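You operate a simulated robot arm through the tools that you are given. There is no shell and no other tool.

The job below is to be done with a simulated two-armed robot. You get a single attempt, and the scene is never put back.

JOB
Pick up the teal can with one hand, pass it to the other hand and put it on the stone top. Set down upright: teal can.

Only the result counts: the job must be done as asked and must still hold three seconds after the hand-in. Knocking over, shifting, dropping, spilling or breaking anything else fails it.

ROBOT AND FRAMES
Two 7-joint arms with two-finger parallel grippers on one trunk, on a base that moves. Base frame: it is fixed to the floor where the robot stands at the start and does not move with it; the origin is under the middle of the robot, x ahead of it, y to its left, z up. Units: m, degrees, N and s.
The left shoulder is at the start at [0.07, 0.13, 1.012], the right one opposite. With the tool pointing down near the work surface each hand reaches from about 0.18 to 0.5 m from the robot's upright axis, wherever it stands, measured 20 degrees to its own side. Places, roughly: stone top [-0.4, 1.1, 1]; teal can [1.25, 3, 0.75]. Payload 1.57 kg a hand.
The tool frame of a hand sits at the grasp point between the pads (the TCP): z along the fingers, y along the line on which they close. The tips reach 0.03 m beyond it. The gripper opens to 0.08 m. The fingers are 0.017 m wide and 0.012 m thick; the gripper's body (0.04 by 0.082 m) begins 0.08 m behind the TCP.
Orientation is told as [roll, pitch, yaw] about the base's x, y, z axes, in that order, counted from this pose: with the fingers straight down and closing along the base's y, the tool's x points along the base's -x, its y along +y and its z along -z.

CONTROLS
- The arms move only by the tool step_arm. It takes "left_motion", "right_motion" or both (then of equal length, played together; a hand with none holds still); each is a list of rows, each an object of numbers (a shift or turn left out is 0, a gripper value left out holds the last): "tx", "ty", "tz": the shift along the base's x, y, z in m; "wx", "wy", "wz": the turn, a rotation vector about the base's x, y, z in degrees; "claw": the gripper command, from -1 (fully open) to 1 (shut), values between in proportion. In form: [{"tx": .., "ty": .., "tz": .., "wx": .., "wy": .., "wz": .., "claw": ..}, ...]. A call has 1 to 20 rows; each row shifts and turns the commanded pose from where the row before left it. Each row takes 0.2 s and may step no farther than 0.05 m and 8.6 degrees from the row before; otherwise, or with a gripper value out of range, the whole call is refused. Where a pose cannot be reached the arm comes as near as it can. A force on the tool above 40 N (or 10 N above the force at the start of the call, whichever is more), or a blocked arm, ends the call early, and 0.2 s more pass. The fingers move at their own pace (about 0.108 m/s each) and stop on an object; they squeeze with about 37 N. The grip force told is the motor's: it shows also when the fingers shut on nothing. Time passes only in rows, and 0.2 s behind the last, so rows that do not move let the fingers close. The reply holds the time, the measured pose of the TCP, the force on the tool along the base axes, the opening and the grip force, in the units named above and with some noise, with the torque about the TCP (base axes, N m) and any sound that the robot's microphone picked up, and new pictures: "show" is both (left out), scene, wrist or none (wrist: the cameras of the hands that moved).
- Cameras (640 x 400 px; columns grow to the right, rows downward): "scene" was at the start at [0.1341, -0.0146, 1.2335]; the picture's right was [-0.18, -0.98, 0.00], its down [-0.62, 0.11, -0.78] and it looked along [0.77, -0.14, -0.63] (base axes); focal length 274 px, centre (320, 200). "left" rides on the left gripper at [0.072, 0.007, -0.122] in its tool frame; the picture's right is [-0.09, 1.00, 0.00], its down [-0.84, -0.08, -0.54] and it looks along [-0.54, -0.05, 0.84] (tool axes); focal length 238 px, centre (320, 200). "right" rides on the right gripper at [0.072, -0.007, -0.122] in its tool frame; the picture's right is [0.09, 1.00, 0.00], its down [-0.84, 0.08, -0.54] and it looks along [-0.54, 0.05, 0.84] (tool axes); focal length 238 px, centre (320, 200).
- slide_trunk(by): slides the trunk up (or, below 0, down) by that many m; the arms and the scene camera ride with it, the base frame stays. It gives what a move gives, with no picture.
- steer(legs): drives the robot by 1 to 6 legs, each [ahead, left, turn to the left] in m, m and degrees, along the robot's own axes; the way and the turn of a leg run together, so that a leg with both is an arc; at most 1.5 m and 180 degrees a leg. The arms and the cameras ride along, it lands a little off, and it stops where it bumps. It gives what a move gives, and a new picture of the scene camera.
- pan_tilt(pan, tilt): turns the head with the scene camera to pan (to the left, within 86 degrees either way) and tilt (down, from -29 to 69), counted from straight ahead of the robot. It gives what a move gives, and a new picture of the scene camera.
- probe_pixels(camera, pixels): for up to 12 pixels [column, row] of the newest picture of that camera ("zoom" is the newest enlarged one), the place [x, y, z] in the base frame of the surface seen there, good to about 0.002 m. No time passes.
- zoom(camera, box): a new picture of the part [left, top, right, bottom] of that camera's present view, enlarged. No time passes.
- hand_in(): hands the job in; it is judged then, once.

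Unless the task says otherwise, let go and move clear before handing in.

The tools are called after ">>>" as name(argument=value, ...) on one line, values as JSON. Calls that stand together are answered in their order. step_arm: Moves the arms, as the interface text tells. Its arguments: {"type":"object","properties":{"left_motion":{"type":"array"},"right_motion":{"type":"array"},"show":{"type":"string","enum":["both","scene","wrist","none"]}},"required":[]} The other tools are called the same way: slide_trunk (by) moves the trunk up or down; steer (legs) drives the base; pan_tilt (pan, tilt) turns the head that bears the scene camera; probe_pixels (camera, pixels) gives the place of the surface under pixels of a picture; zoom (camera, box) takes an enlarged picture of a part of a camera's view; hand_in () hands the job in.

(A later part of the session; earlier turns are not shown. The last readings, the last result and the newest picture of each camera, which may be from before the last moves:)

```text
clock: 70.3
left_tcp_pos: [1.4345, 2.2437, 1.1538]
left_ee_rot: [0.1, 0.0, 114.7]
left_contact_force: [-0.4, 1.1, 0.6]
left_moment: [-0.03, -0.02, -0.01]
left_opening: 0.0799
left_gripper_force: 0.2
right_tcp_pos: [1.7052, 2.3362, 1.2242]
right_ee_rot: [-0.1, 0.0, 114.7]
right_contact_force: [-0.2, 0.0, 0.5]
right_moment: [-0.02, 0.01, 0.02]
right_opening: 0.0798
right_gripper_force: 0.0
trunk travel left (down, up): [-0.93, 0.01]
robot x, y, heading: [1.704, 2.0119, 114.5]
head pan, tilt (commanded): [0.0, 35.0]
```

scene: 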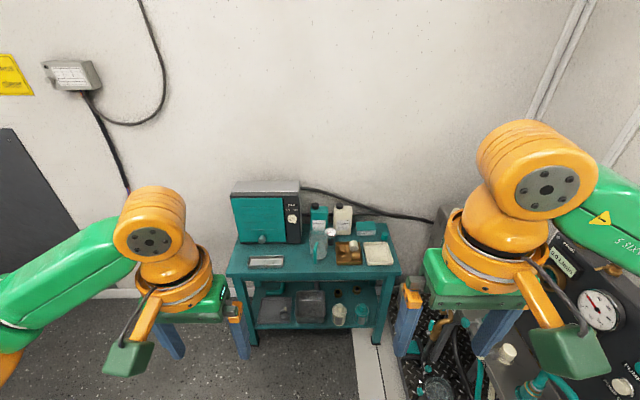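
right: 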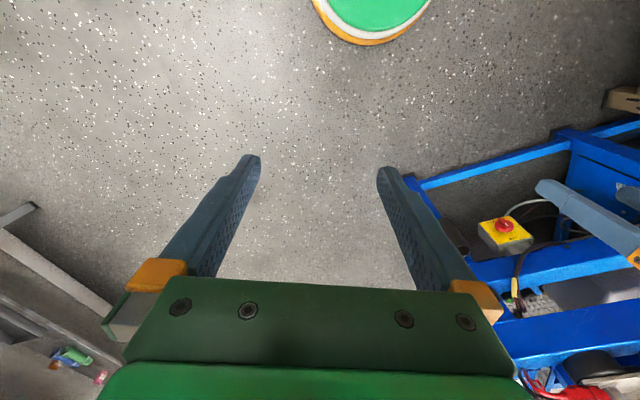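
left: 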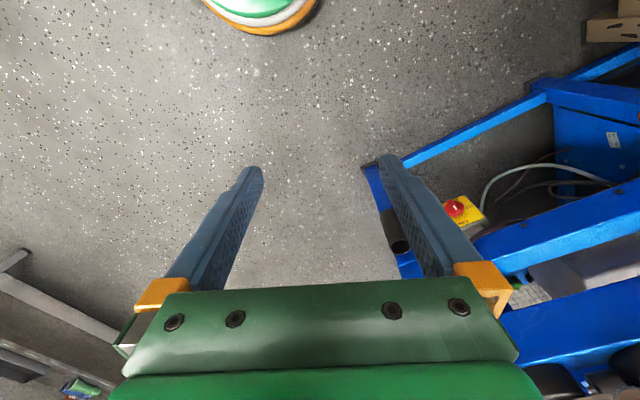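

The table is in view (columns 225-400, rows 180-340). I'll zoom in on the tabletop to find the teal can.

>>> zoom(camera="scene", box=[220, 170, 412, 290])

>>> probe_pixels(camera="scene", pixels=[[320, 215], [318, 245], [343, 218], [265, 262], [375, 255], [330, 232], [368, 240], [348, 250], [290, 190], [395, 265], [235, 270], [540, 240]])

```text
3.33 times, centred on (316, 230) of scene
```

zoom: 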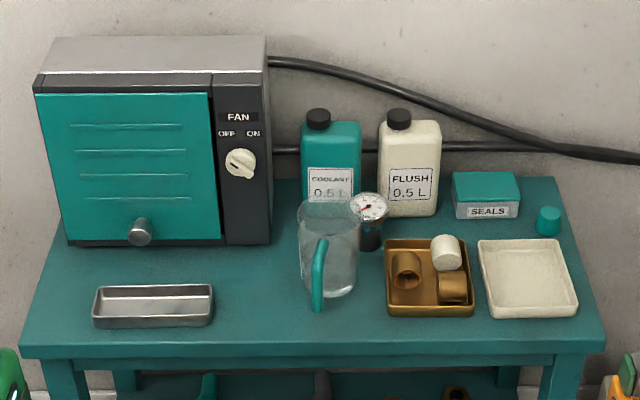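

```text
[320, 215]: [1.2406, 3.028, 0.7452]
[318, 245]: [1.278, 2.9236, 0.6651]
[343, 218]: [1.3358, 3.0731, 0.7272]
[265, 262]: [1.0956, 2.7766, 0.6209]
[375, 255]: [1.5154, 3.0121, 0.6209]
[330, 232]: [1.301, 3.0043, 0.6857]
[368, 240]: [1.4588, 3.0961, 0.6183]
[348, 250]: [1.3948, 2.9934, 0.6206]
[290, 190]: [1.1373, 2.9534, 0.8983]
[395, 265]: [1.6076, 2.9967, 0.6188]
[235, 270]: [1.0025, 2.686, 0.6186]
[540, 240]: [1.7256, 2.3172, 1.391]
```

The teal "COOLANT 0.5 L" can stands at about (1.24, 3.03, 0.75), which matches the told place. A jug and gauge sit close in front of it and the white can is to its right, so I'll move closer and left for an accurate look.

>>> steer(legs=[[0.35, 0.18, 0.6]])

>>> pan_tilt(pan=-8, tilt=50)

```text
clock: 72.8
left_tcp_pos: [1.12, 2.4823, 1.154]
left_ee_rot: [0.1, -0.2, 115.2]
left_contact_force: [-0.3, -0.4, -0.6]
left_moment: [-0.02, 0.02, 0.06]
left_opening: 0.0801
left_gripper_force: 0.1
right_tcp_pos: [1.392, 2.5777, 1.2247]
right_ee_rot: [0.1, -0.1, 115.3]
right_contact_force: [0.0, 0.2, 0.0]
right_moment: [0.05, 0.0, 0.01]
right_opening: 0.08
right_gripper_force: 0.1
trunk travel left (down, up): [-0.93, 0.01]
robot x, y, heading: [1.3951, 2.2506, 115.6]
head pan, tilt (commanded): [0.0, 35.0]
```

scene: 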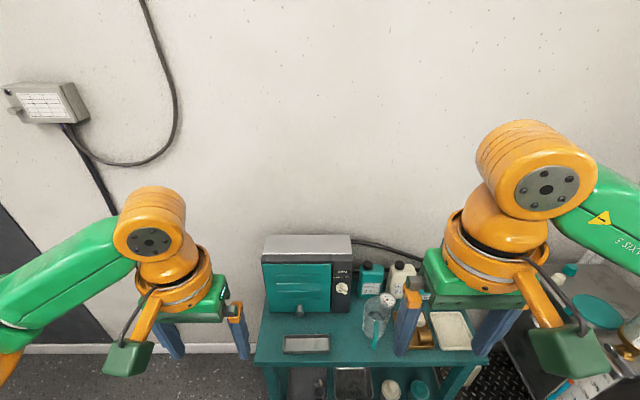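

```text
clock: 73.5
left_tcp_pos: [1.1198, 2.4849, 1.1536]
left_ee_rot: [0.0, 0.1, 115.3]
left_contact_force: [0.7, -1.4, -1.2]
left_moment: [-0.04, -0.02, 0.0]
left_opening: 0.0802
left_gripper_force: 0.1
right_tcp_pos: [1.3907, 2.579, 1.2249]
right_ee_rot: [0.2, 0.0, 115.3]
right_contact_force: [0.0, -0.5, -0.5]
right_moment: [0.0, -0.01, 0.01]
right_opening: 0.08
right_gripper_force: 0.1
trunk travel left (down, up): [-0.93, 0.01]
robot x, y, heading: [1.3901, 2.2519, 115.2]
head pan, tilt (commanded): [-8.0, 50.0]
```

scene: 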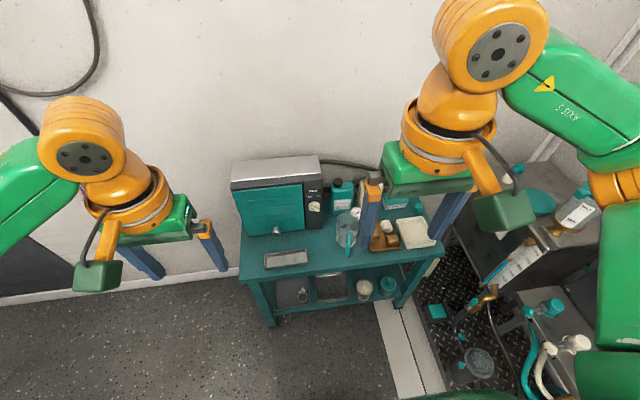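

>>> zoom(camera="scene", box=[300, 160, 420, 235])

>>> zoom(camera="right", box=[0, 0, 640, 400])

```text
5.33 times, centred on (360, 198) of scene
```

zoom: 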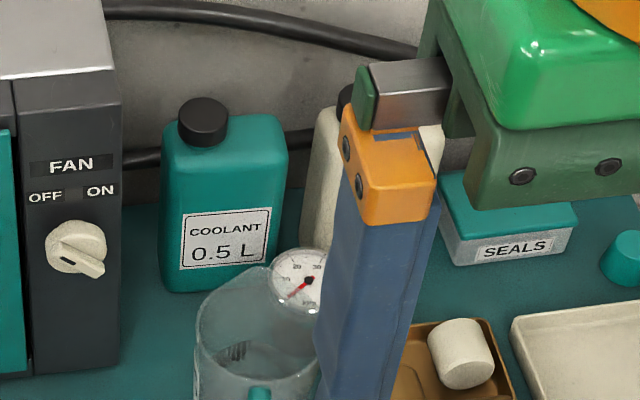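

```text
1.00 times, centred on (320, 200) of right (not enlarged: the box is as wide or as high as the picture)
```

zoom: 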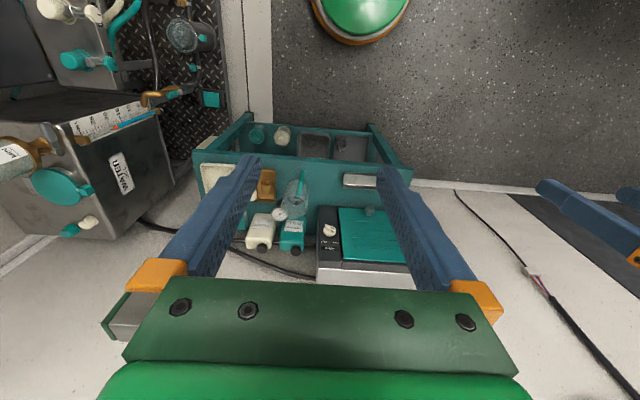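

The wrist view shows the cans from above at about (260-305, 215-250). I'll zoom there and probe the can's corners to get its size and the gaps.

>>> zoom(camera="right", box=[230, 165, 350, 265])

```text
4.00 times, centred on (290, 215) of right
```

zoom: 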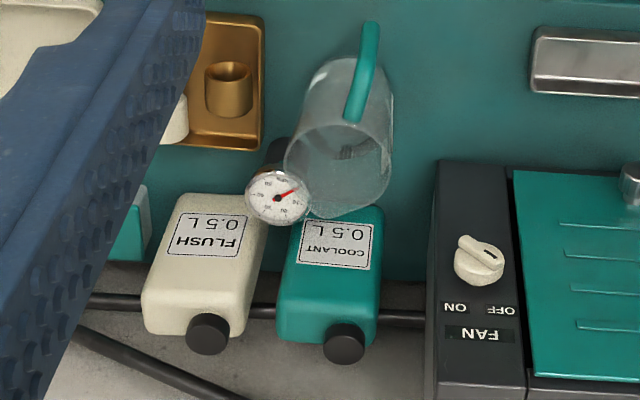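

>>> probe_pixels(camera="zoom", pixels=[[286, 270], [378, 278], [282, 332], [374, 338], [345, 350], [300, 222], [378, 215], [330, 300], [285, 300], [376, 300], [340, 260], [310, 338]])

>>> probe_pixels(camera="right", pixels=[[290, 235], [296, 252], [260, 246], [279, 213], [300, 190], [294, 210], [318, 225], [316, 280]])

```text
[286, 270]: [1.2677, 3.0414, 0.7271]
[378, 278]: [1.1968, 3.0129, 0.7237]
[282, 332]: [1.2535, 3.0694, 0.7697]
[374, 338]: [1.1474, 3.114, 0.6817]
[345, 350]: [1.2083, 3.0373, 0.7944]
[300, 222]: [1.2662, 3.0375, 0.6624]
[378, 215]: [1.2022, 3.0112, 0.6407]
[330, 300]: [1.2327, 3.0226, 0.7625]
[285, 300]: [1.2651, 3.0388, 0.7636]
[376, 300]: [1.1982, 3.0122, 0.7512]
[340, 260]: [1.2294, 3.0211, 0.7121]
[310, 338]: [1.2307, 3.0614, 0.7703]
```

```text
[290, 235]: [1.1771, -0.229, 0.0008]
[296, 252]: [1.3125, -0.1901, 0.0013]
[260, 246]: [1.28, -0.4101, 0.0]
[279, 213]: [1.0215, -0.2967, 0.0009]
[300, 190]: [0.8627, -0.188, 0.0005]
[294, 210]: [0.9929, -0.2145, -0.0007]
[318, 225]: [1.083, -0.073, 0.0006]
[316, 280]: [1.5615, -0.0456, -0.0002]
```

The can measures about 0.077 m wide, 0.045–0.05 m deep, and its top is at z≈0.77 with the cap to 0.795. A front–back grip from above fits, so I'll drive up close to the table with the arms kept high.

>>> steer(legs=[[0.29, -0.05, 0]])

>>> pan_tilt(pan=0, tilt=62)

>>> zoom(camera="right", box=[0, 0, 640, 400])

```text
clock: 75.5
left_tcp_pos: [1.0426, 2.7647, 1.1535]
left_ee_rot: [0.1, -0.1, 115.1]
left_contact_force: [-0.1, -0.3, -1.0]
left_moment: [0.0, -0.01, -0.04]
left_opening: 0.0802
left_gripper_force: 0.1
right_tcp_pos: [1.3144, 2.8605, 1.2261]
right_ee_rot: [0.0, -0.3, 115.3]
right_contact_force: [0.0, 0.3, 0.7]
right_moment: [0.0, 0.02, 0.02]
right_opening: 0.0799
right_gripper_force: 0.1
trunk travel left (down, up): [-0.93, 0.01]
robot x, y, heading: [1.3164, 2.5352, 115.1]
head pan, tilt (commanded): [-8.0, 50.0]
```

scene: 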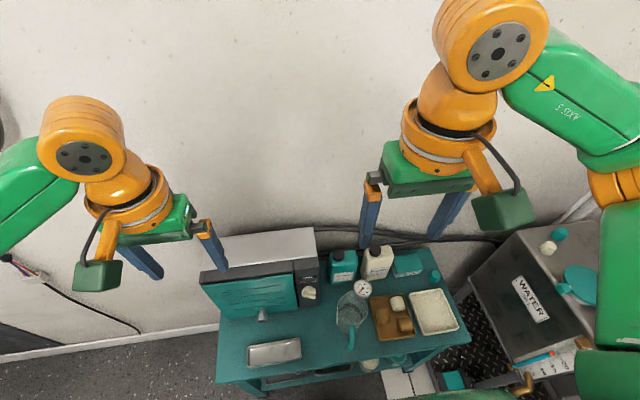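

```text
clock: 76.3
left_tcp_pos: [1.041, 2.7665, 1.1542]
left_ee_rot: [0.1, 0.0, 115.2]
left_contact_force: [0.3, 0.4, -0.4]
left_moment: [0.03, -0.02, 0.0]
left_opening: 0.0799
left_gripper_force: 0.1
right_tcp_pos: [1.3127, 2.8624, 1.2238]
right_ee_rot: [0.0, 0.0, 115.2]
right_contact_force: [0.9, 0.1, 0.1]
right_moment: [0.01, 0.01, 0.0]
right_opening: 0.0797
right_gripper_force: 0.0
trunk travel left (down, up): [-0.93, 0.01]
robot x, y, heading: [1.3126, 2.5343, 115.3]
head pan, tilt (commanded): [0.0, 62.0]
```

scene: 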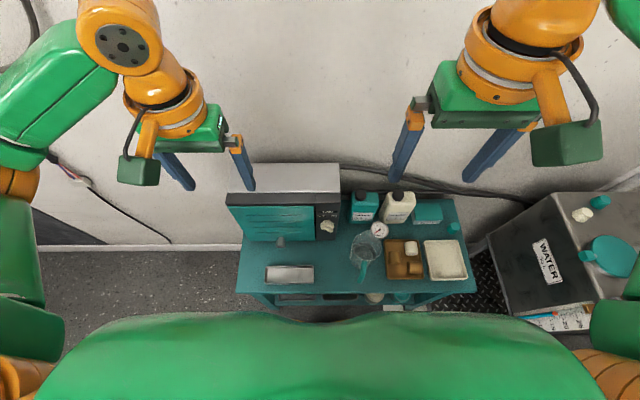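

```text
1.00 times, centred on (320, 200) of right (not enlarged: the box is as wide or as high as the picture)
```

zoom: 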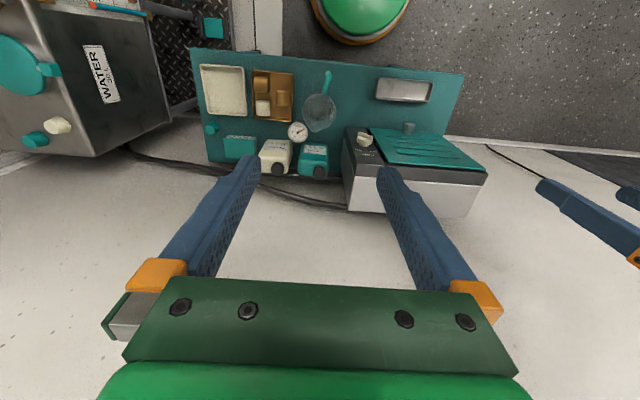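

The scene view now shows both cans unobstructed (columns 348-415, rows 190-225). I'll zoom in from both cameras to measure the can and its neighbours.

>>> zoom(camera="scene", box=[312, 175, 440, 255])

>>> zoom(camera="right", box=[250, 80, 378, 210])

```text
5.00 times, centred on (376, 215) of scene
```

zoom: 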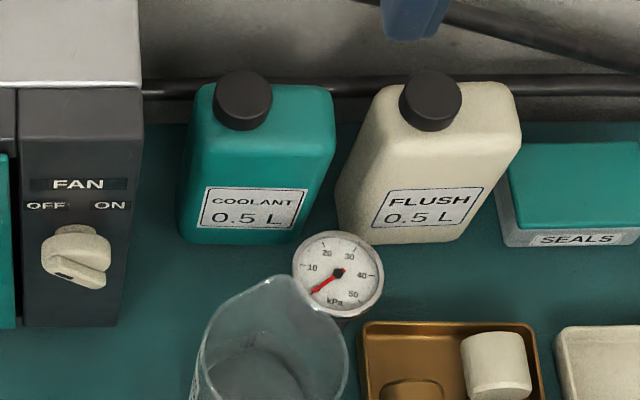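

```text
3.08 times, centred on (314, 145) of right
```

zoom: 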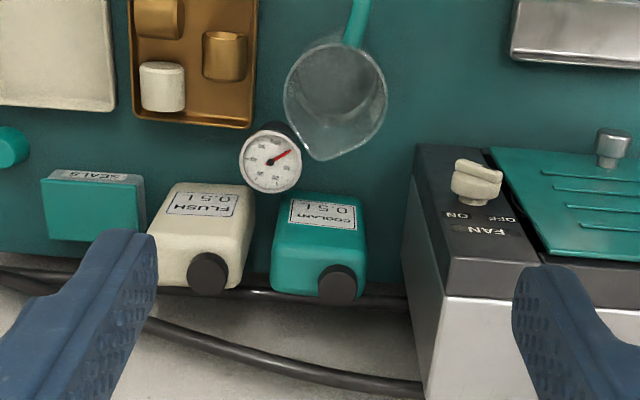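

>>> probe_pixels(camera="zoom", pixels=[[276, 262], [362, 262], [295, 292], [280, 288], [310, 245], [337, 285], [320, 150], [300, 170], [330, 55], [271, 160], [340, 297], [360, 240]])

>>> probe_pixels(camera="zoom", pixels=[[245, 250], [200, 240], [205, 275], [390, 300], [250, 295], [425, 300], [415, 200], [286, 200], [360, 205], [322, 198], [318, 222], [385, 90]])

```text
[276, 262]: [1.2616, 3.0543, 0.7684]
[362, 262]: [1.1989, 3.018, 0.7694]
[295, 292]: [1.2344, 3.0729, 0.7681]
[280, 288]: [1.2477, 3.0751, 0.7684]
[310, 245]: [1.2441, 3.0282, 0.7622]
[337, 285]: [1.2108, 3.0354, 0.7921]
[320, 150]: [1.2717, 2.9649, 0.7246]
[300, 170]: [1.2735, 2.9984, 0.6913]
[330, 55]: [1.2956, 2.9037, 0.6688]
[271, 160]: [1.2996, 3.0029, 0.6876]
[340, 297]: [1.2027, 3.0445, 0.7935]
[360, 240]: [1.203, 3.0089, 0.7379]
```

```text
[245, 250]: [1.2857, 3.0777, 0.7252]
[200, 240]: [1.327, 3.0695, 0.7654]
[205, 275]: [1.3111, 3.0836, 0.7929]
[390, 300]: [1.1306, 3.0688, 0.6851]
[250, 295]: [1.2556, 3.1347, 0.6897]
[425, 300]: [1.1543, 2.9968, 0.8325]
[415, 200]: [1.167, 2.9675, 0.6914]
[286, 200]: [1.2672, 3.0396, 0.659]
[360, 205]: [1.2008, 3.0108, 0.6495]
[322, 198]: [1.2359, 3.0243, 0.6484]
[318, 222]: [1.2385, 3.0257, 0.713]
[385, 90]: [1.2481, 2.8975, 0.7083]
```

>>> probe_pixels(camera="zoom", pixels=[[410, 385], [350, 375], [300, 364], [250, 350], [200, 336], [160, 322], [380, 299], [260, 294], [240, 335], [330, 340], [400, 330], [270, 384]])

```text
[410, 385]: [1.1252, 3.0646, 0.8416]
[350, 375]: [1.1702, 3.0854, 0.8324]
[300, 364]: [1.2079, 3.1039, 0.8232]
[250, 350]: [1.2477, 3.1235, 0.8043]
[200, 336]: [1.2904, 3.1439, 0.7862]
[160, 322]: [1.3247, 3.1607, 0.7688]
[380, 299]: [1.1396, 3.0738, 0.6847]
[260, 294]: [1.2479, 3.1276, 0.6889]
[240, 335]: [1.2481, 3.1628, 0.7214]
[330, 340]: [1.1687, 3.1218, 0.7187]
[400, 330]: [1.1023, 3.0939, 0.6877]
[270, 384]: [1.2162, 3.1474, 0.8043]
```

The measurements put the can's centre at about (1.226, 3.048). Its faces are turned about 23°, it is 0.049 m deep, and cables hang behind it at z≈0.69 and z≈0.82. I'll creep 3 cm closer, then raise and pull back the left hand while turning the right hand 88° so it closes front to back.

>>> steer(legs=[[0.03, 0, 0]])

>>> step_arm(left_motion=[{"tx": 0.021, "ty": -0.045, "tz": 0}, {"tx": 0.021, "ty": -0.045, "tz": 0}, {"tz": 0.04}, {"tz": 0.04}, {"tz": 0.04}, {"tz": 0.04}, {}, {}, {}, {}, {}], right_motion=[{"wz": 8, "claw": -0.65}, {"wz": 8}, {"wz": 8}, {"wz": 8}, {"wz": 8}, {"wz": 8}, {"wz": 8}, {"wz": 8}, {"wz": 8}, {"wz": 8}, {"wz": 8}], show="both")

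```text
clock: 77.1
left_tcp_pos: [1.0314, 2.7886, 1.1557]
left_ee_rot: [0.0, -0.3, 115.1]
left_contact_force: [0.7, -0.2, 0.3]
left_moment: [0.07, 0.01, 0.0]
left_opening: 0.0801
left_gripper_force: 0.0
right_tcp_pos: [1.3045, 2.8839, 1.2273]
right_ee_rot: [0.1, -0.4, 115.2]
right_contact_force: [-0.1, -1.4, 0.2]
right_moment: [0.04, 0.02, 0.01]
right_opening: 0.0801
right_gripper_force: 0.1
trunk travel left (down, up): [-0.93, 0.01]
robot x, y, heading: [1.3049, 2.5606, 115.1]
head pan, tilt (commanded): [0.0, 62.0]
```

scene: 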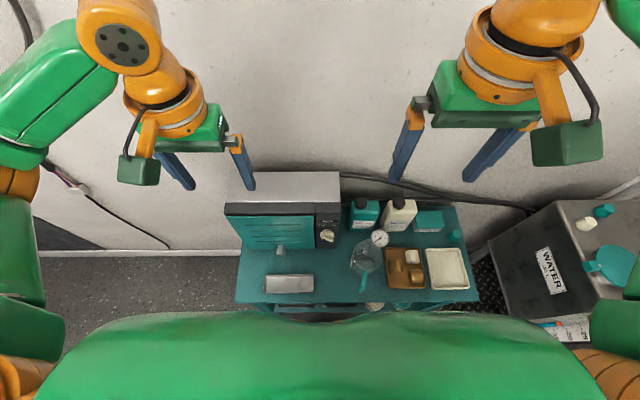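

```text
clock: 79.5
left_tcp_pos: [1.069, 2.7032, 1.3133]
left_ee_rot: [0.0, 0.0, 115.0]
left_contact_force: [-0.4, 1.5, -0.3]
left_moment: [0.03, -0.02, 0.0]
left_opening: 0.08
left_gripper_force: 0.1
right_tcp_pos: [1.2939, 2.8428, 1.2161]
right_ee_rot: [-0.1, 0.0, -156.8]
right_contact_force: [0.3, -0.1, 0.4]
right_moment: [0.03, 0.0, 0.0]
right_opening: 0.0659
right_gripper_force: 0.0
right hand out of reach, approached as far as the arm can: row 10, 11
trunk travel left (down, up): [-0.93, 0.01]
robot x, y, heading: [1.3018, 2.5613, 115.0]
head pan, tilt (commanded): [0.0, 62.0]
```

scene: 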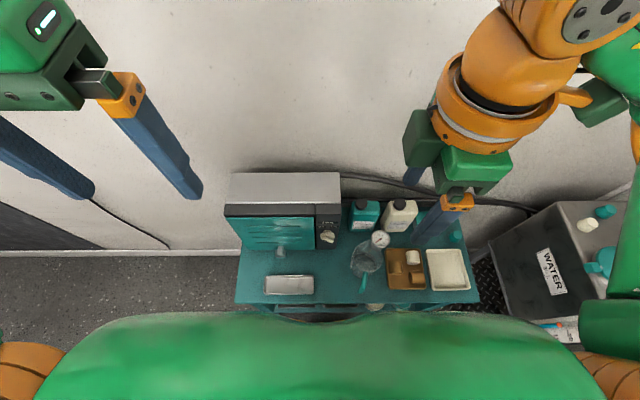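
right: 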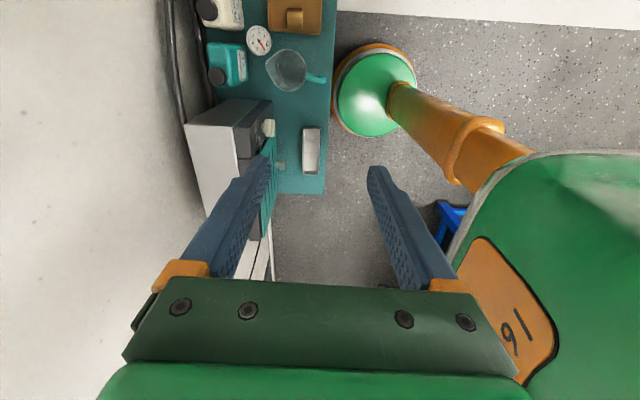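
left: 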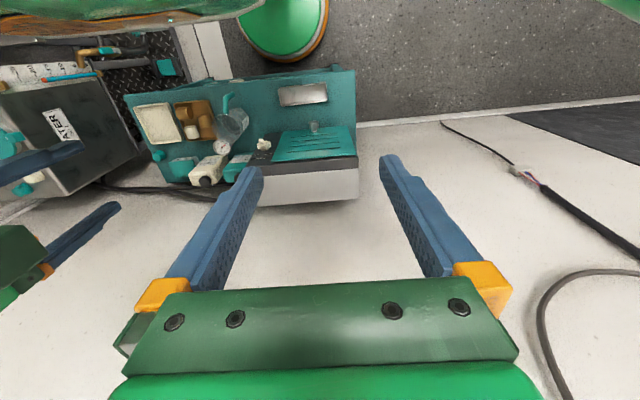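

The right hand has turned to -156.8° but fell about 4 cm short of its commanded spot, so reach depends on arm height. I'll lower the trunk to working height, where the hand still clears the objects, and test reach there.

>>> slide_trunk(by=-0.28)

>>> pan_tilt(pan=-5, tilt=45)

```text
clock: 82.4
left_tcp_pos: [1.0714, 2.7034, 1.0321]
left_ee_rot: [0.0, 0.0, 115.2]
left_contact_force: [-0.5, -0.3, -0.6]
left_moment: [-0.02, 0.0, -0.01]
left_opening: 0.0801
left_gripper_force: 0.1
right_tcp_pos: [1.2954, 2.8438, 0.9348]
right_ee_rot: [-0.1, 0.0, -156.9]
right_contact_force: [0.1, -0.5, 0.0]
right_moment: [0.0, 0.01, 0.01]
right_opening: 0.066
right_gripper_force: 0.0
trunk travel left (down, up): [-0.65, 0.29]
robot x, y, heading: [1.3003, 2.561, 115.2]
head pan, tilt (commanded): [0.0, 62.0]
```

```text
clock: 83.2
left_tcp_pos: [1.0696, 2.7041, 1.0338]
left_ee_rot: [0.1, -0.1, 115.1]
left_contact_force: [-0.3, -0.5, 0.3]
left_moment: [0.0, 0.01, 0.01]
left_opening: 0.08
left_gripper_force: 0.2
right_tcp_pos: [1.2949, 2.8433, 0.9357]
right_ee_rot: [-0.1, 0.0, -157.0]
right_contact_force: [0.4, 0.3, -0.3]
right_moment: [0.03, -0.03, -0.01]
right_opening: 0.066
right_gripper_force: 0.1
trunk travel left (down, up): [-0.65, 0.29]
robot x, y, heading: [1.3029, 2.5635, 114.9]
head pan, tilt (commanded): [-5.0, 45.0]
```

scene: 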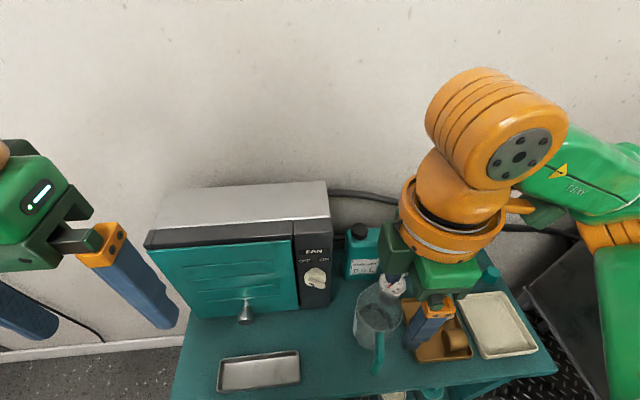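

At this height I'll test the forward reach of the turned right hand, with the tips at about 0.905 m, above everything.

>>> step_arm(right_motion=[{"tx": -0.0138, "ty": 0.041}, {"tx": -0.0138, "ty": 0.041}, {"tx": -0.0138, "ty": 0.041}], show="scene")

```text
clock: 84.0
left_tcp_pos: [1.0703, 2.7041, 1.0316]
left_ee_rot: [0.0, 0.0, 115.1]
left_contact_force: [0.9, -0.1, -0.5]
left_moment: [0.01, 0.0, 0.01]
left_opening: 0.0799
left_gripper_force: 0.0
right_tcp_pos: [1.2626, 2.8474, 0.9216]
right_ee_rot: [-0.2, 0.0, -157.0]
right_contact_force: [-0.7, 0.5, 0.0]
right_moment: [-0.01, -0.03, -0.01]
right_opening: 0.0659
right_gripper_force: 0.1
right hand out of reach, approached as far as the arm can: row 1, 2, 3
trunk travel left (down, up): [-0.65, 0.29]
robot x, y, heading: [1.3027, 2.563, 115.1]
head pan, tilt (commanded): [-5.0, 45.0]
```

scene: 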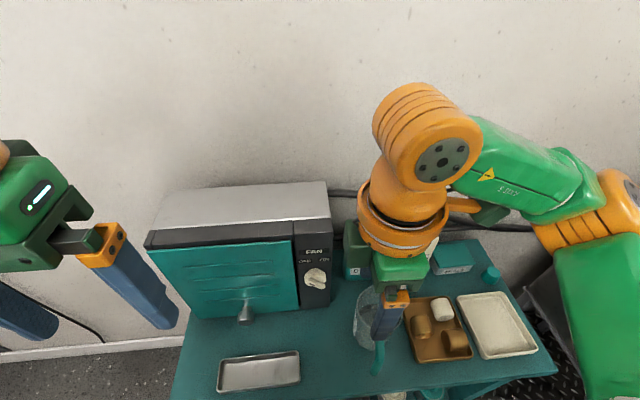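

With the hand turned that far the wrist limits reach and it would not extend. Turning the robot itself further left should need less hand yaw, so I'll turn the hand back 30° and test whether full forward reach returns.

>>> step_arm(right_motion=[{"wz": -7.5, "tz": 0.01}, {"wz": -7.5}, {"wz": -7.5}, {"wz": -7.5}, {}], show="none")

```text
clock: 85.2
left_tcp_pos: [1.0706, 2.7036, 1.0325]
left_ee_rot: [0.0, -0.1, 115.1]
left_contact_force: [-0.4, -0.5, 0.7]
left_moment: [0.0, 0.01, 0.0]
left_opening: 0.0799
left_gripper_force: 0.1
right_tcp_pos: [1.2634, 2.847, 0.9319]
right_ee_rot: [-0.1, 0.0, 173.0]
right_contact_force: [-0.5, -0.6, -0.6]
right_moment: [0.01, 0.03, 0.04]
right_opening: 0.0661
right_gripper_force: 0.0
trunk travel left (down, up): [-0.65, 0.29]
robot x, y, heading: [1.3043, 2.5606, 115.2]
head pan, tilt (commanded): [-5.0, 45.0]
```

>>> step_arm(right_motion=[{"tx": -0.001, "ty": 0.043}, {"tx": -0.001, "ty": 0.043}, {"tx": -0.001, "ty": 0.043}, {"tx": -0.001, "ty": 0.043}, {"tx": -0.001, "ty": 0.04}], show="scene")

```text
clock: 86.4
left_tcp_pos: [1.0708, 2.7035, 1.0328]
left_ee_rot: [0.0, 0.0, 115.1]
left_contact_force: [0.1, 0.0, -0.7]
left_moment: [0.04, -0.02, 0.02]
left_opening: 0.0802
left_gripper_force: 0.0
right_tcp_pos: [1.2607, 2.939, 0.9291]
right_ee_rot: [-0.1, 0.0, 173.0]
right_contact_force: [0.2, 0.7, 0.1]
right_moment: [-0.01, 0.0, 0.02]
right_opening: 0.0661
right_gripper_force: 0.0
right hand out of reach, approached as far as the arm can: row 3, 4, 5
trunk travel left (down, up): [-0.65, 0.29]
robot x, y, heading: [1.3058, 2.5601, 115.1]
head pan, tilt (commanded): [-5.0, 45.0]
```

scene: 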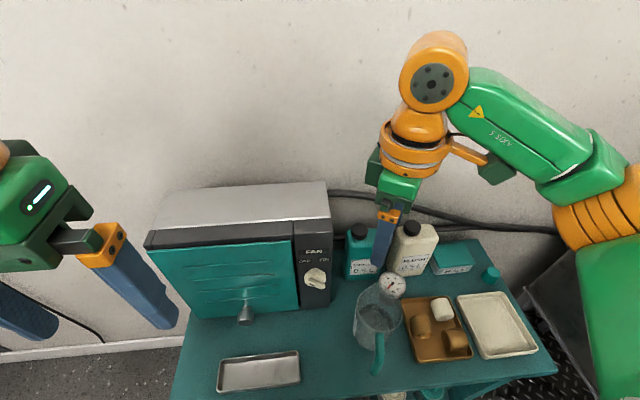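

The right hand's counter-clockwise yaw costs reach, down to about 0.38 m at 58°. By symmetry the left hand should turn that way freely, so I'll turn the left hand counter-clockwise in the high free space and check its reach.

>>> step_arm(left_motion=[{"wz": 8, "claw": -0.65}, {"wz": 8}, {"wz": 8}, {"wz": 8}, {"wz": 8}, {"wz": 8}, {"wz": 8}, {"wz": 8}, {"wz": 8}, {"wz": 8}, {"wz": 8}, {"wz": 8}, {"wz": 8}, {"wz": 8}], show="scene")

```text
clock: 89.4
left_tcp_pos: [1.071, 2.7035, 1.032]
left_ee_rot: [0.0, 0.0, -132.6]
left_contact_force: [-0.6, 0.0, 0.3]
left_moment: [0.01, 0.03, 0.02]
left_opening: 0.0659
left_gripper_force: 0.0
right_tcp_pos: [1.2618, 2.9385, 0.9306]
right_ee_rot: [-0.2, 0.1, 172.9]
right_contact_force: [0.2, 0.4, 0.1]
right_moment: [0.01, 0.0, -0.04]
right_opening: 0.0662
right_gripper_force: 0.1
trunk travel left (down, up): [-0.65, 0.29]
robot x, y, heading: [1.3036, 2.5599, 114.9]
head pan, tilt (commanded): [-5.0, 45.0]
```

scene: 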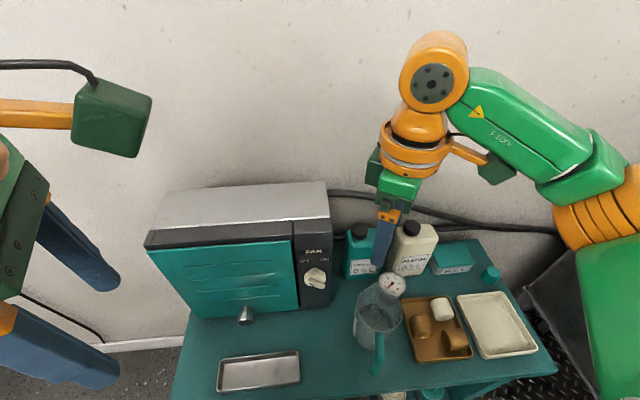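

The left hand turned +112° with no complaint. Now I'll test its extension toward 0.5 m at about the same height.

>>> step_arm(left_motion=[{"tx": -0.02, "ty": 0.035}, {"tx": -0.02, "ty": 0.035}, {"tx": -0.02, "ty": 0.035}, {"tx": -0.02, "ty": 0.035}, {"tx": -0.02, "ty": 0.035}, {"tx": -0.019, "ty": 0.035}], show="scene")

```text
clock: 90.8
left_tcp_pos: [0.9695, 2.8785, 1.0222]
left_ee_rot: [0.1, -0.1, -133.0]
left_contact_force: [-0.6, 0.2, -0.1]
left_moment: [0.03, -0.03, -0.01]
left_opening: 0.0661
left_gripper_force: 0.1
left hand out of reach, approached as far as the arm can: row 5, 6
right_tcp_pos: [1.26, 2.9388, 0.9294]
right_ee_rot: [0.0, 0.1, 173.0]
right_contact_force: [0.4, 0.7, 0.2]
right_moment: [-0.01, 0.02, -0.02]
right_opening: 0.066
right_gripper_force: 0.1
trunk travel left (down, up): [-0.65, 0.29]
robot x, y, heading: [1.305, 2.5603, 115.0]
head pan, tilt (commanded): [-5.0, 45.0]
```

scene: 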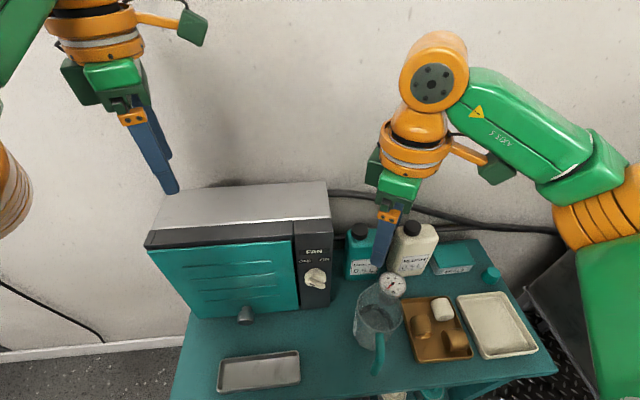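

The left hand extends with +112° yaw and only reached its normal distance limit, so the left hand will pick. I'll pull both hands back, then shift and turn the robot right to about 85° so the can falls in the left hand's zone.

>>> step_arm(left_motion=[{"tx": 0.02, "ty": -0.035}, {"tx": 0.02, "ty": -0.035}, {"tx": 0.02, "ty": -0.035}, {"tx": 0.02, "ty": -0.035}, {"tx": 0.02, "ty": -0.035}, {}, {}, {}], right_motion=[{"tz": 0.02, "tx": 0.015, "ty": -0.03}, {"tz": 0.02, "wz": -8, "tx": 0.015, "ty": -0.03}, {"tz": 0.02, "wz": -8, "tx": 0.015, "ty": -0.03}, {"wz": -8, "tx": 0.015, "ty": -0.03}, {"wz": -8}, {"wz": -8}, {"wz": -8}, {"wz": -8}], show="none")

>>> steer(legs=[[0, -0.05, 0], [0, 0, -30]])

>>> pan_tilt(pan=15, tilt=50)

```text
clock: 92.6
left_tcp_pos: [1.0706, 2.7031, 1.0218]
left_ee_rot: [0.1, -0.1, -132.9]
left_contact_force: [0.4, 0.0, -0.4]
left_moment: [-0.01, 0.0, -0.01]
left_opening: 0.0661
left_gripper_force: 0.0
right_tcp_pos: [1.3219, 2.8182, 0.9915]
right_ee_rot: [-0.1, 0.0, 117.0]
right_contact_force: [1.1, 0.1, 0.0]
right_moment: [0.02, 0.01, -0.04]
right_opening: 0.066
right_gripper_force: 0.1
trunk travel left (down, up): [-0.65, 0.29]
robot x, y, heading: [1.3056, 2.5597, 115.1]
head pan, tilt (commanded): [-5.0, 45.0]
```

```text
clock: 95.0
left_tcp_pos: [1.2186, 2.8232, 1.0219]
left_ee_rot: [0.0, -0.1, -163.1]
left_contact_force: [-0.5, -0.5, -1.3]
left_moment: [-0.01, 0.0, -0.01]
left_opening: 0.0657
left_gripper_force: 0.1
right_tcp_pos: [1.4941, 2.7969, 0.9911]
right_ee_rot: [0.0, 0.0, 86.8]
right_contact_force: [0.5, 0.4, -0.6]
right_moment: [-0.02, 0.02, 0.0]
right_opening: 0.0661
right_gripper_force: 0.1
trunk travel left (down, up): [-0.65, 0.29]
robot x, y, heading: [1.3488, 2.5831, 85.0]
head pan, tilt (commanded): [-5.0, 45.0]
```

scene: 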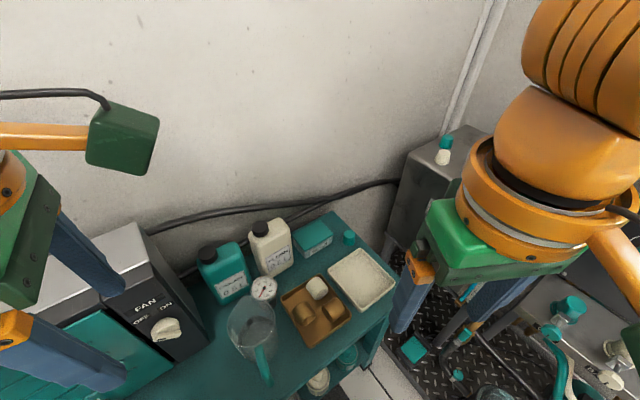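

```text
clock: 95.8
left_tcp_pos: [1.218, 2.8221, 1.0222]
left_ee_rot: [0.0, 0.0, -163.1]
left_contact_force: [0.8, -0.5, 0.4]
left_moment: [0.0, -0.04, -0.02]
left_opening: 0.0661
left_gripper_force: 0.1
right_tcp_pos: [1.4941, 2.7956, 0.9898]
right_ee_rot: [-0.1, -0.1, 86.8]
right_contact_force: [0.4, -0.1, 0.2]
right_moment: [-0.01, 0.04, -0.03]
right_opening: 0.0658
right_gripper_force: 0.0
trunk travel left (down, up): [-0.65, 0.29]
robot x, y, heading: [1.3512, 2.5802, 84.8]
head pan, tilt (commanded): [15.0, 50.0]
```

scene: 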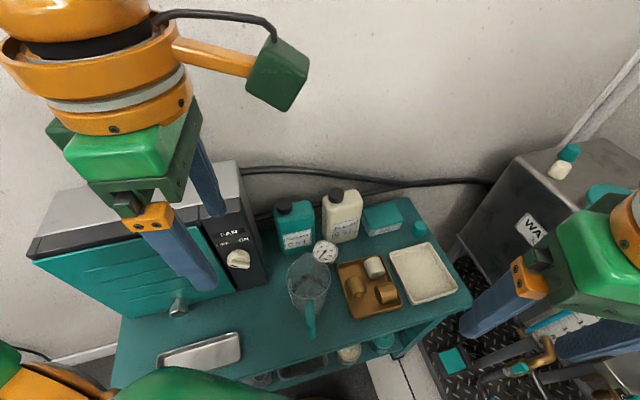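

The robot landed at (1.351, 2.580) heading 84.8°, and the left hand is in front of the can. I'll probe the neighbouring tank and re-measure the can before lowering.

>>> zoom(camera="scene", box=[230, 180, 390, 280])

>>> probe_pixels(camera="scene", pixels=[[515, 165], [490, 190], [600, 170], [470, 250], [570, 150], [277, 75], [290, 60], [252, 85], [150, 90], [130, 150], [60, 100], [620, 250]])

```text
4.00 times, centred on (310, 230) of scene
```

zoom: 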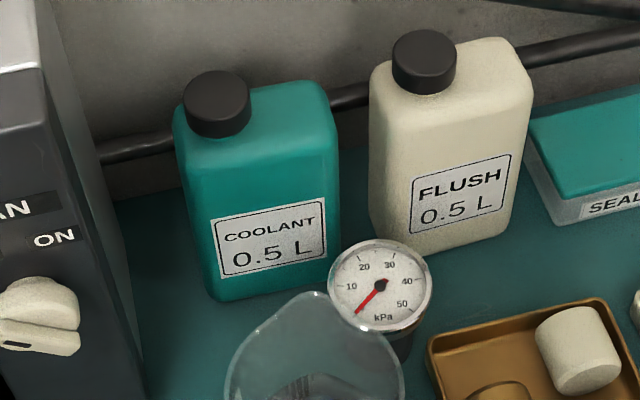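

```text
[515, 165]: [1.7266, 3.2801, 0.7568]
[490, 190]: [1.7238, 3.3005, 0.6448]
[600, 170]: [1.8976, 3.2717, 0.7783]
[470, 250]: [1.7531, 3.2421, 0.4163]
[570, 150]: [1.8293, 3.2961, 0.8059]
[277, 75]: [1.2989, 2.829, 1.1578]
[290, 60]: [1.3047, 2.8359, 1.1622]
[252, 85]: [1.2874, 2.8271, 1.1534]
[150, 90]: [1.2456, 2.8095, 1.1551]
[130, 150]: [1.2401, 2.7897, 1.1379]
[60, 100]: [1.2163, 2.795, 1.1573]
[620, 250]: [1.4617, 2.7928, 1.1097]
```

>>> probe_pixels(camera="zoom", pixels=[[180, 130], [325, 110], [255, 200], [225, 290], [330, 240], [210, 250], [190, 180], [335, 180], [290, 88], [215, 95], [255, 130], [285, 130]])

>>> probe_pixels(camera="zoom", pixels=[[330, 95], [310, 84], [270, 90], [320, 293], [290, 310], [380, 300], [345, 260], [100, 150], [350, 95], [150, 143], [380, 130], [60, 240]])

```text
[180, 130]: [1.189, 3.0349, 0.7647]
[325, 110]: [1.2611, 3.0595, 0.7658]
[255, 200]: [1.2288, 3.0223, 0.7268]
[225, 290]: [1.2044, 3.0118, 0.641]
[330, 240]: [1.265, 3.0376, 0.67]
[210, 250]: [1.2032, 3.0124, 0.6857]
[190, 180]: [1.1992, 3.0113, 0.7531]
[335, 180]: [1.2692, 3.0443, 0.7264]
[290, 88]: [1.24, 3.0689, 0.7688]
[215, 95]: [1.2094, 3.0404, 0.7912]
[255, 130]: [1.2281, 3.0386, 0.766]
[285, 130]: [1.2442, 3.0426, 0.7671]
```

```text
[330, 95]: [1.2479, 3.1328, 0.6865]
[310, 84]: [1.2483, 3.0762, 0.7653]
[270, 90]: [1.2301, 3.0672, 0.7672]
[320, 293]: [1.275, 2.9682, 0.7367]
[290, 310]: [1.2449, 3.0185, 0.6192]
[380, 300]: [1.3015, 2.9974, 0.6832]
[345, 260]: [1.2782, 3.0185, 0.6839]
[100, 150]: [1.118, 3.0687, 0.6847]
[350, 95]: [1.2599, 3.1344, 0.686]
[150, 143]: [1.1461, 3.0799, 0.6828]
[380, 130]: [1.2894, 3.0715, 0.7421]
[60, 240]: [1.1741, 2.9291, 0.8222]
```

The refined can centre is about (1.227, 3.046) with the faces at 23.1°, so the left-hand yaw should be -156.9°. I'll lower the trunk 0.1 m, leaving the hand well above the objects, and correct the yaw.

>>> slide_trunk(by=-0.1)

>>> step_arm(left_motion=[{"wz": 6.2, "claw": -0.55}, {}], show="none")

```text
clock: 97.1
left_tcp_pos: [1.2181, 2.8235, 0.9215]
left_ee_rot: [0.0, 0.0, -163.2]
left_contact_force: [0.0, 0.5, 0.7]
left_moment: [0.02, 0.01, 0.03]
left_opening: 0.066
left_gripper_force: 0.0
right_tcp_pos: [1.4941, 2.7957, 0.8895]
right_ee_rot: [-0.2, 0.0, 86.7]
right_contact_force: [-0.5, 0.2, -0.3]
right_moment: [0.03, 0.01, 0.0]
right_opening: 0.0659
right_gripper_force: 0.1
trunk travel left (down, up): [-0.55, 0.39]
robot x, y, heading: [1.3444, 2.5845, 84.9]
head pan, tilt (commanded): [15.0, 50.0]
```

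```text
clock: 97.7
left_tcp_pos: [1.2177, 2.8337, 0.9242]
left_ee_rot: [0.1, -0.1, -157.0]
left_contact_force: [0.0, -0.6, -0.2]
left_moment: [-0.02, 0.01, -0.02]
left_opening: 0.0619
left_gripper_force: 0.1
left hand out of reach, approached as far as the arm can: row 1
right_tcp_pos: [1.4948, 2.7954, 0.8893]
right_ee_rot: [-0.1, 0.0, 86.8]
right_contact_force: [-0.2, -0.1, -0.2]
right_moment: [0.01, -0.04, 0.04]
right_opening: 0.0658
right_gripper_force: 0.1
trunk travel left (down, up): [-0.55, 0.39]
robot x, y, heading: [1.3468, 2.5824, 84.8]
head pan, tilt (commanded): [15.0, 50.0]
```

>>> step_arm(left_motion=[{"tx": 0.002, "ty": 0.0421}, {"tx": 0.002, "ty": 0.0421}, {"tx": 0.002, "ty": 0.0421}, {"tx": 0.002, "ty": 0.0421}, {"tx": 0.0018, "ty": 0.0421}, {}], show="both")

```text
clock: 99.1
left_tcp_pos: [1.2347, 3.0264, 0.916]
left_ee_rot: [-0.1, 0.0, -157.1]
left_contact_force: [-0.4, -0.1, -0.2]
left_moment: [-0.01, -0.04, 0.0]
left_opening: 0.0619
left_gripper_force: 0.1
left hand out of reach, approached as far as the arm can: row 5
right_tcp_pos: [1.4939, 2.7949, 0.891]
right_ee_rot: [-0.2, 0.0, 86.8]
right_contact_force: [0.1, 0.5, 0.1]
right_moment: [-0.04, 0.0, 0.01]
right_opening: 0.0657
right_gripper_force: 0.0
trunk travel left (down, up): [-0.55, 0.39]
robot x, y, heading: [1.3463, 2.5816, 85.1]
head pan, tilt (commanded): [15.0, 50.0]
```

scene: 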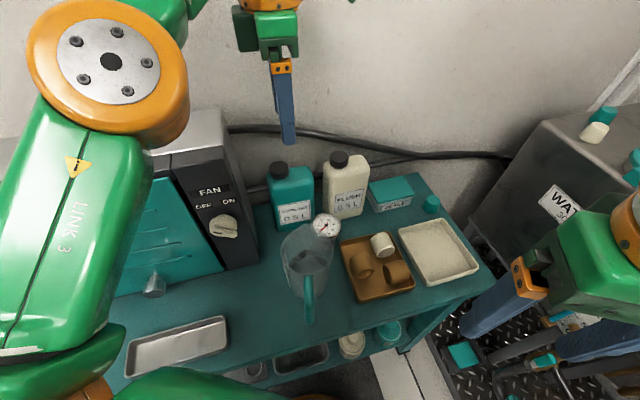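
left: 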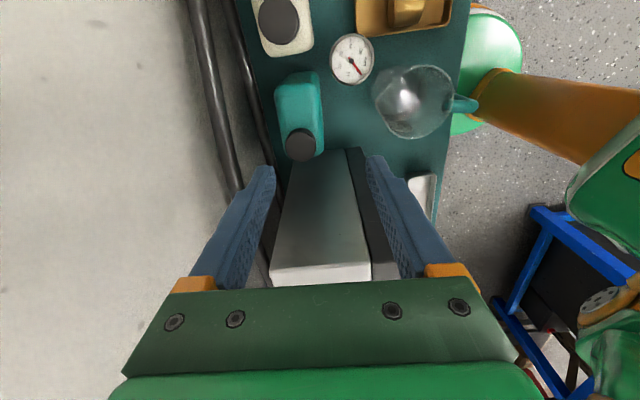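

The wrist view shows the fingers lining up toward the can, but the hand stopped 2 cm short at this height. I'll check that the elbow isn't close to the oven before descending, because reach improves lower down.

>>> probe_pixels(camera="scene", pixels=[[110, 60], [80, 200], [150, 130], [140, 180], [60, 330], [185, 90], [160, 250], [200, 130], [40, 120], [130, 230]])

>>> step_arm(left_motion=[{"tz": -0.035}, {"tz": -0.035}], show="none")

```text
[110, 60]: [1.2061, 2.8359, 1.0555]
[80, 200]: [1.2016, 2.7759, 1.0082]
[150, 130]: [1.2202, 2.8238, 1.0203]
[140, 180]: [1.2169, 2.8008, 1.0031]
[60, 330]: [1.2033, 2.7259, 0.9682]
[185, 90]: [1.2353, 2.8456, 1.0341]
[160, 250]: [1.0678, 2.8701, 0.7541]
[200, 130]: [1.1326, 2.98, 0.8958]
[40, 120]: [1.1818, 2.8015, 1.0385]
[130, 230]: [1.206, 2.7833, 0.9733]
```

```text
clock: 99.7
left_tcp_pos: [1.2335, 3.0263, 0.8471]
left_ee_rot: [0.0, 0.0, -156.9]
left_contact_force: [0.3, -0.4, 0.1]
left_moment: [0.0, 0.0, 0.0]
left_opening: 0.062
left_gripper_force: 0.1
right_tcp_pos: [1.4945, 2.7953, 0.891]
right_ee_rot: [0.0, 0.0, 86.9]
right_contact_force: [-1.0, -0.4, -0.1]
right_moment: [-0.02, -0.02, 0.0]
right_opening: 0.0662
right_gripper_force: 0.0
trunk travel left (down, up): [-0.55, 0.39]
robot x, y, heading: [1.3457, 2.5847, 84.9]
head pan, tilt (commanded): [15.0, 50.0]
```

The elbow is clear at z≈1.05, well in front of the oven. Now I'll move the last 2 cm over the can with the tips at 0.817 m, just above the cap.

>>> step_arm(left_motion=[{"tx": -0.006, "ty": 0.018}, {}], show="both")

```text
clock: 100.3
left_tcp_pos: [1.2282, 3.0441, 0.8476]
left_ee_rot: [0.1, 0.0, -156.9]
left_contact_force: [0.2, -0.3, 0.2]
left_moment: [0.01, -0.01, 0.01]
left_opening: 0.062
left_gripper_force: 0.0
right_tcp_pos: [1.4941, 2.7955, 0.8912]
right_ee_rot: [-0.2, 0.0, 86.8]
right_contact_force: [-1.2, -0.2, 0.1]
right_moment: [-0.02, 0.02, 0.01]
right_opening: 0.0662
right_gripper_force: 0.0
trunk travel left (down, up): [-0.55, 0.39]
robot x, y, heading: [1.3501, 2.5837, 85.0]
head pan, tilt (commanded): [15.0, 50.0]
```

scene: 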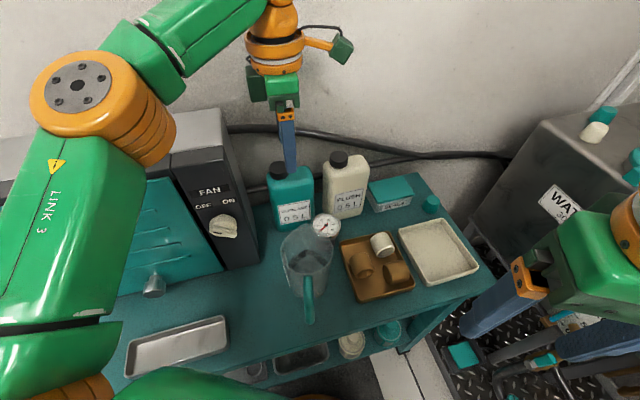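
left: 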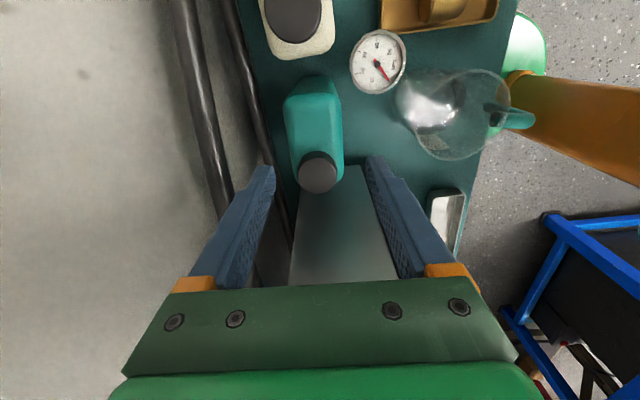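

The can sits centred between the fingers (can at columns 285-343, pads at 275 and 367), and the pose matches the target. I'll descend straight down to TCP z≈0.742.

>>> step_arm(left_motion=[{"tz": -0.021}, {"tz": -0.021}, {"tz": -0.021}, {"tz": -0.021}, {"tz": -0.0215}, {}], show="both")

```text
clock: 101.7
left_tcp_pos: [1.2373, 3.0263, 0.755]
left_ee_rot: [-1.5, -0.1, -156.9]
left_contact_force: [-0.1, 0.8, 0.5]
left_moment: [0.06, 0.06, 0.02]
left_opening: 0.063
left_gripper_force: 0.1
right_tcp_pos: [1.5051, 2.7762, 0.8933]
right_ee_rot: [0.8, -1.5, 86.7]
right_contact_force: [-0.8, -0.2, 0.1]
right_moment: [-0.03, 0.02, -0.01]
right_opening: 0.066
right_gripper_force: 0.0
trunk travel left (down, up): [-0.55, 0.39]
robot x, y, heading: [1.3486, 2.5823, 85.1]
head pan, tilt (commanded): [15.0, 50.0]
```

scene: 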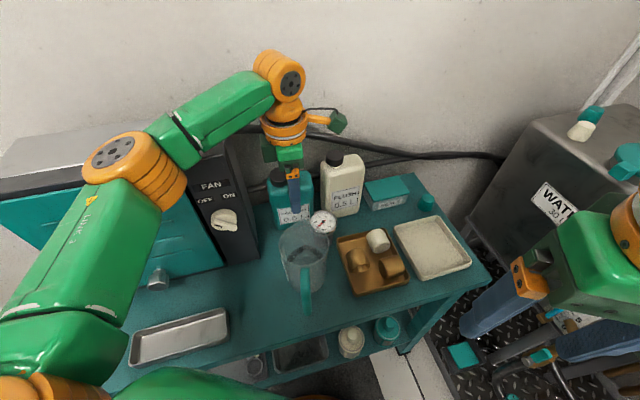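
left: 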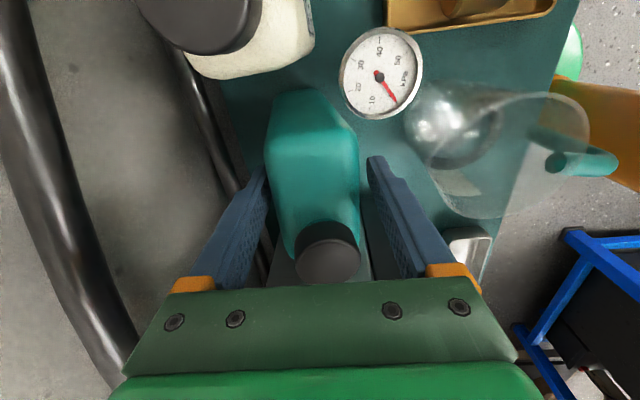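

Something is pressing: both hands shifted back by about 2 cm and tilted 1.5°, yet the tool force is nearly zero. So a link of the left arm is probably touching something, and I'll probe the elbow and upper arm against the oven and table.

>>> probe_pixels(camera="scene", pixels=[[110, 150], [165, 175], [145, 200], [120, 320], [100, 280], [60, 330], [180, 140], [215, 110], [157, 283], [195, 215], [60, 240], [200, 175]])

>>> zoom(camera="scene", box=[0, 40, 340, 400])

```text
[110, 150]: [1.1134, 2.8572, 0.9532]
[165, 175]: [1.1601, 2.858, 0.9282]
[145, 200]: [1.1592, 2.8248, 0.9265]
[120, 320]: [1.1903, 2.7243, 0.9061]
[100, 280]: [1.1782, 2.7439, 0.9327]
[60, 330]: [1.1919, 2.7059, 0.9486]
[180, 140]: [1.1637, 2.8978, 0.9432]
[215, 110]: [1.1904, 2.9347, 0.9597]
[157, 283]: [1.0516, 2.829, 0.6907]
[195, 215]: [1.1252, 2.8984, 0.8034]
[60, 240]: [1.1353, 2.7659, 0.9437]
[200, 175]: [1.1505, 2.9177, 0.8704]
```

```text
1.11 times, centred on (170, 220) of scene
```

zoom: 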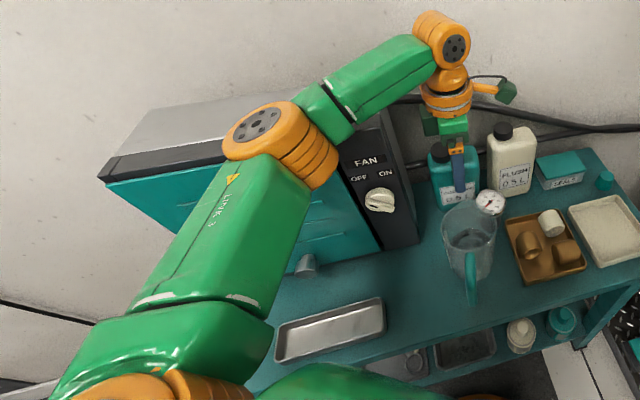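

The left elbow (top at (1.11, 2.86, 0.95)) came down against the oven's front. I'll back straight up along the same path before doing anything else.

>>> step_arm(left_motion=[{"tz": 0.021}, {"tz": 0.021}, {"tz": 0.021}, {"tz": 0.021}, {"tz": 0.0215}, {}], show="both")

```text
clock: 103.1
left_tcp_pos: [1.2286, 3.0451, 0.8459]
left_ee_rot: [0.1, 0.0, -156.9]
left_contact_force: [0.0, 0.5, -0.4]
left_moment: [-0.05, 0.0, -0.01]
left_opening: 0.0618
left_gripper_force: 0.0
right_tcp_pos: [1.4935, 2.7975, 0.891]
right_ee_rot: [-0.1, 0.1, 86.8]
right_contact_force: [0.0, 0.1, 0.0]
right_moment: [-0.01, -0.03, 0.0]
right_opening: 0.0659
right_gripper_force: 0.0
trunk travel left (down, up): [-0.55, 0.39]
robot x, y, heading: [1.3458, 2.5849, 84.7]
head pan, tilt (commanded): [15.0, 50.0]
```

scene: 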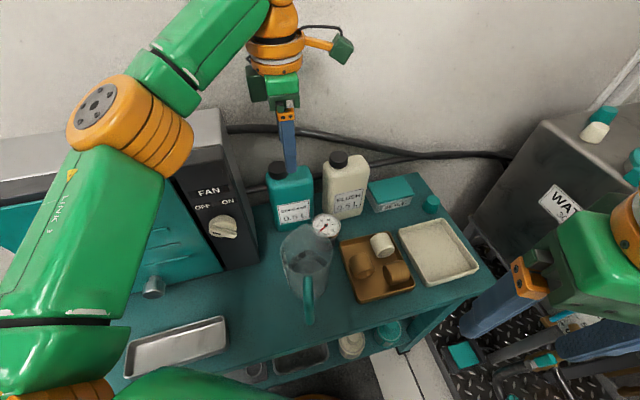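
left: 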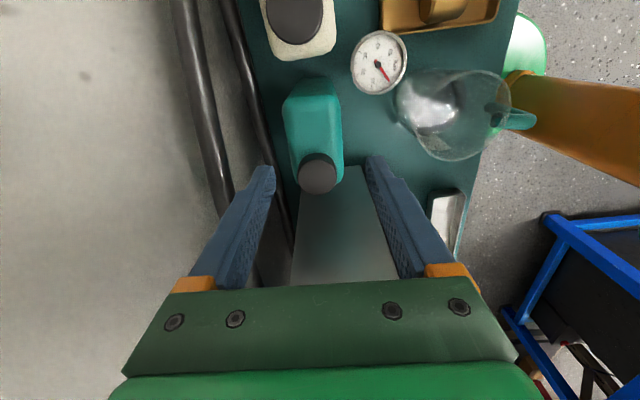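

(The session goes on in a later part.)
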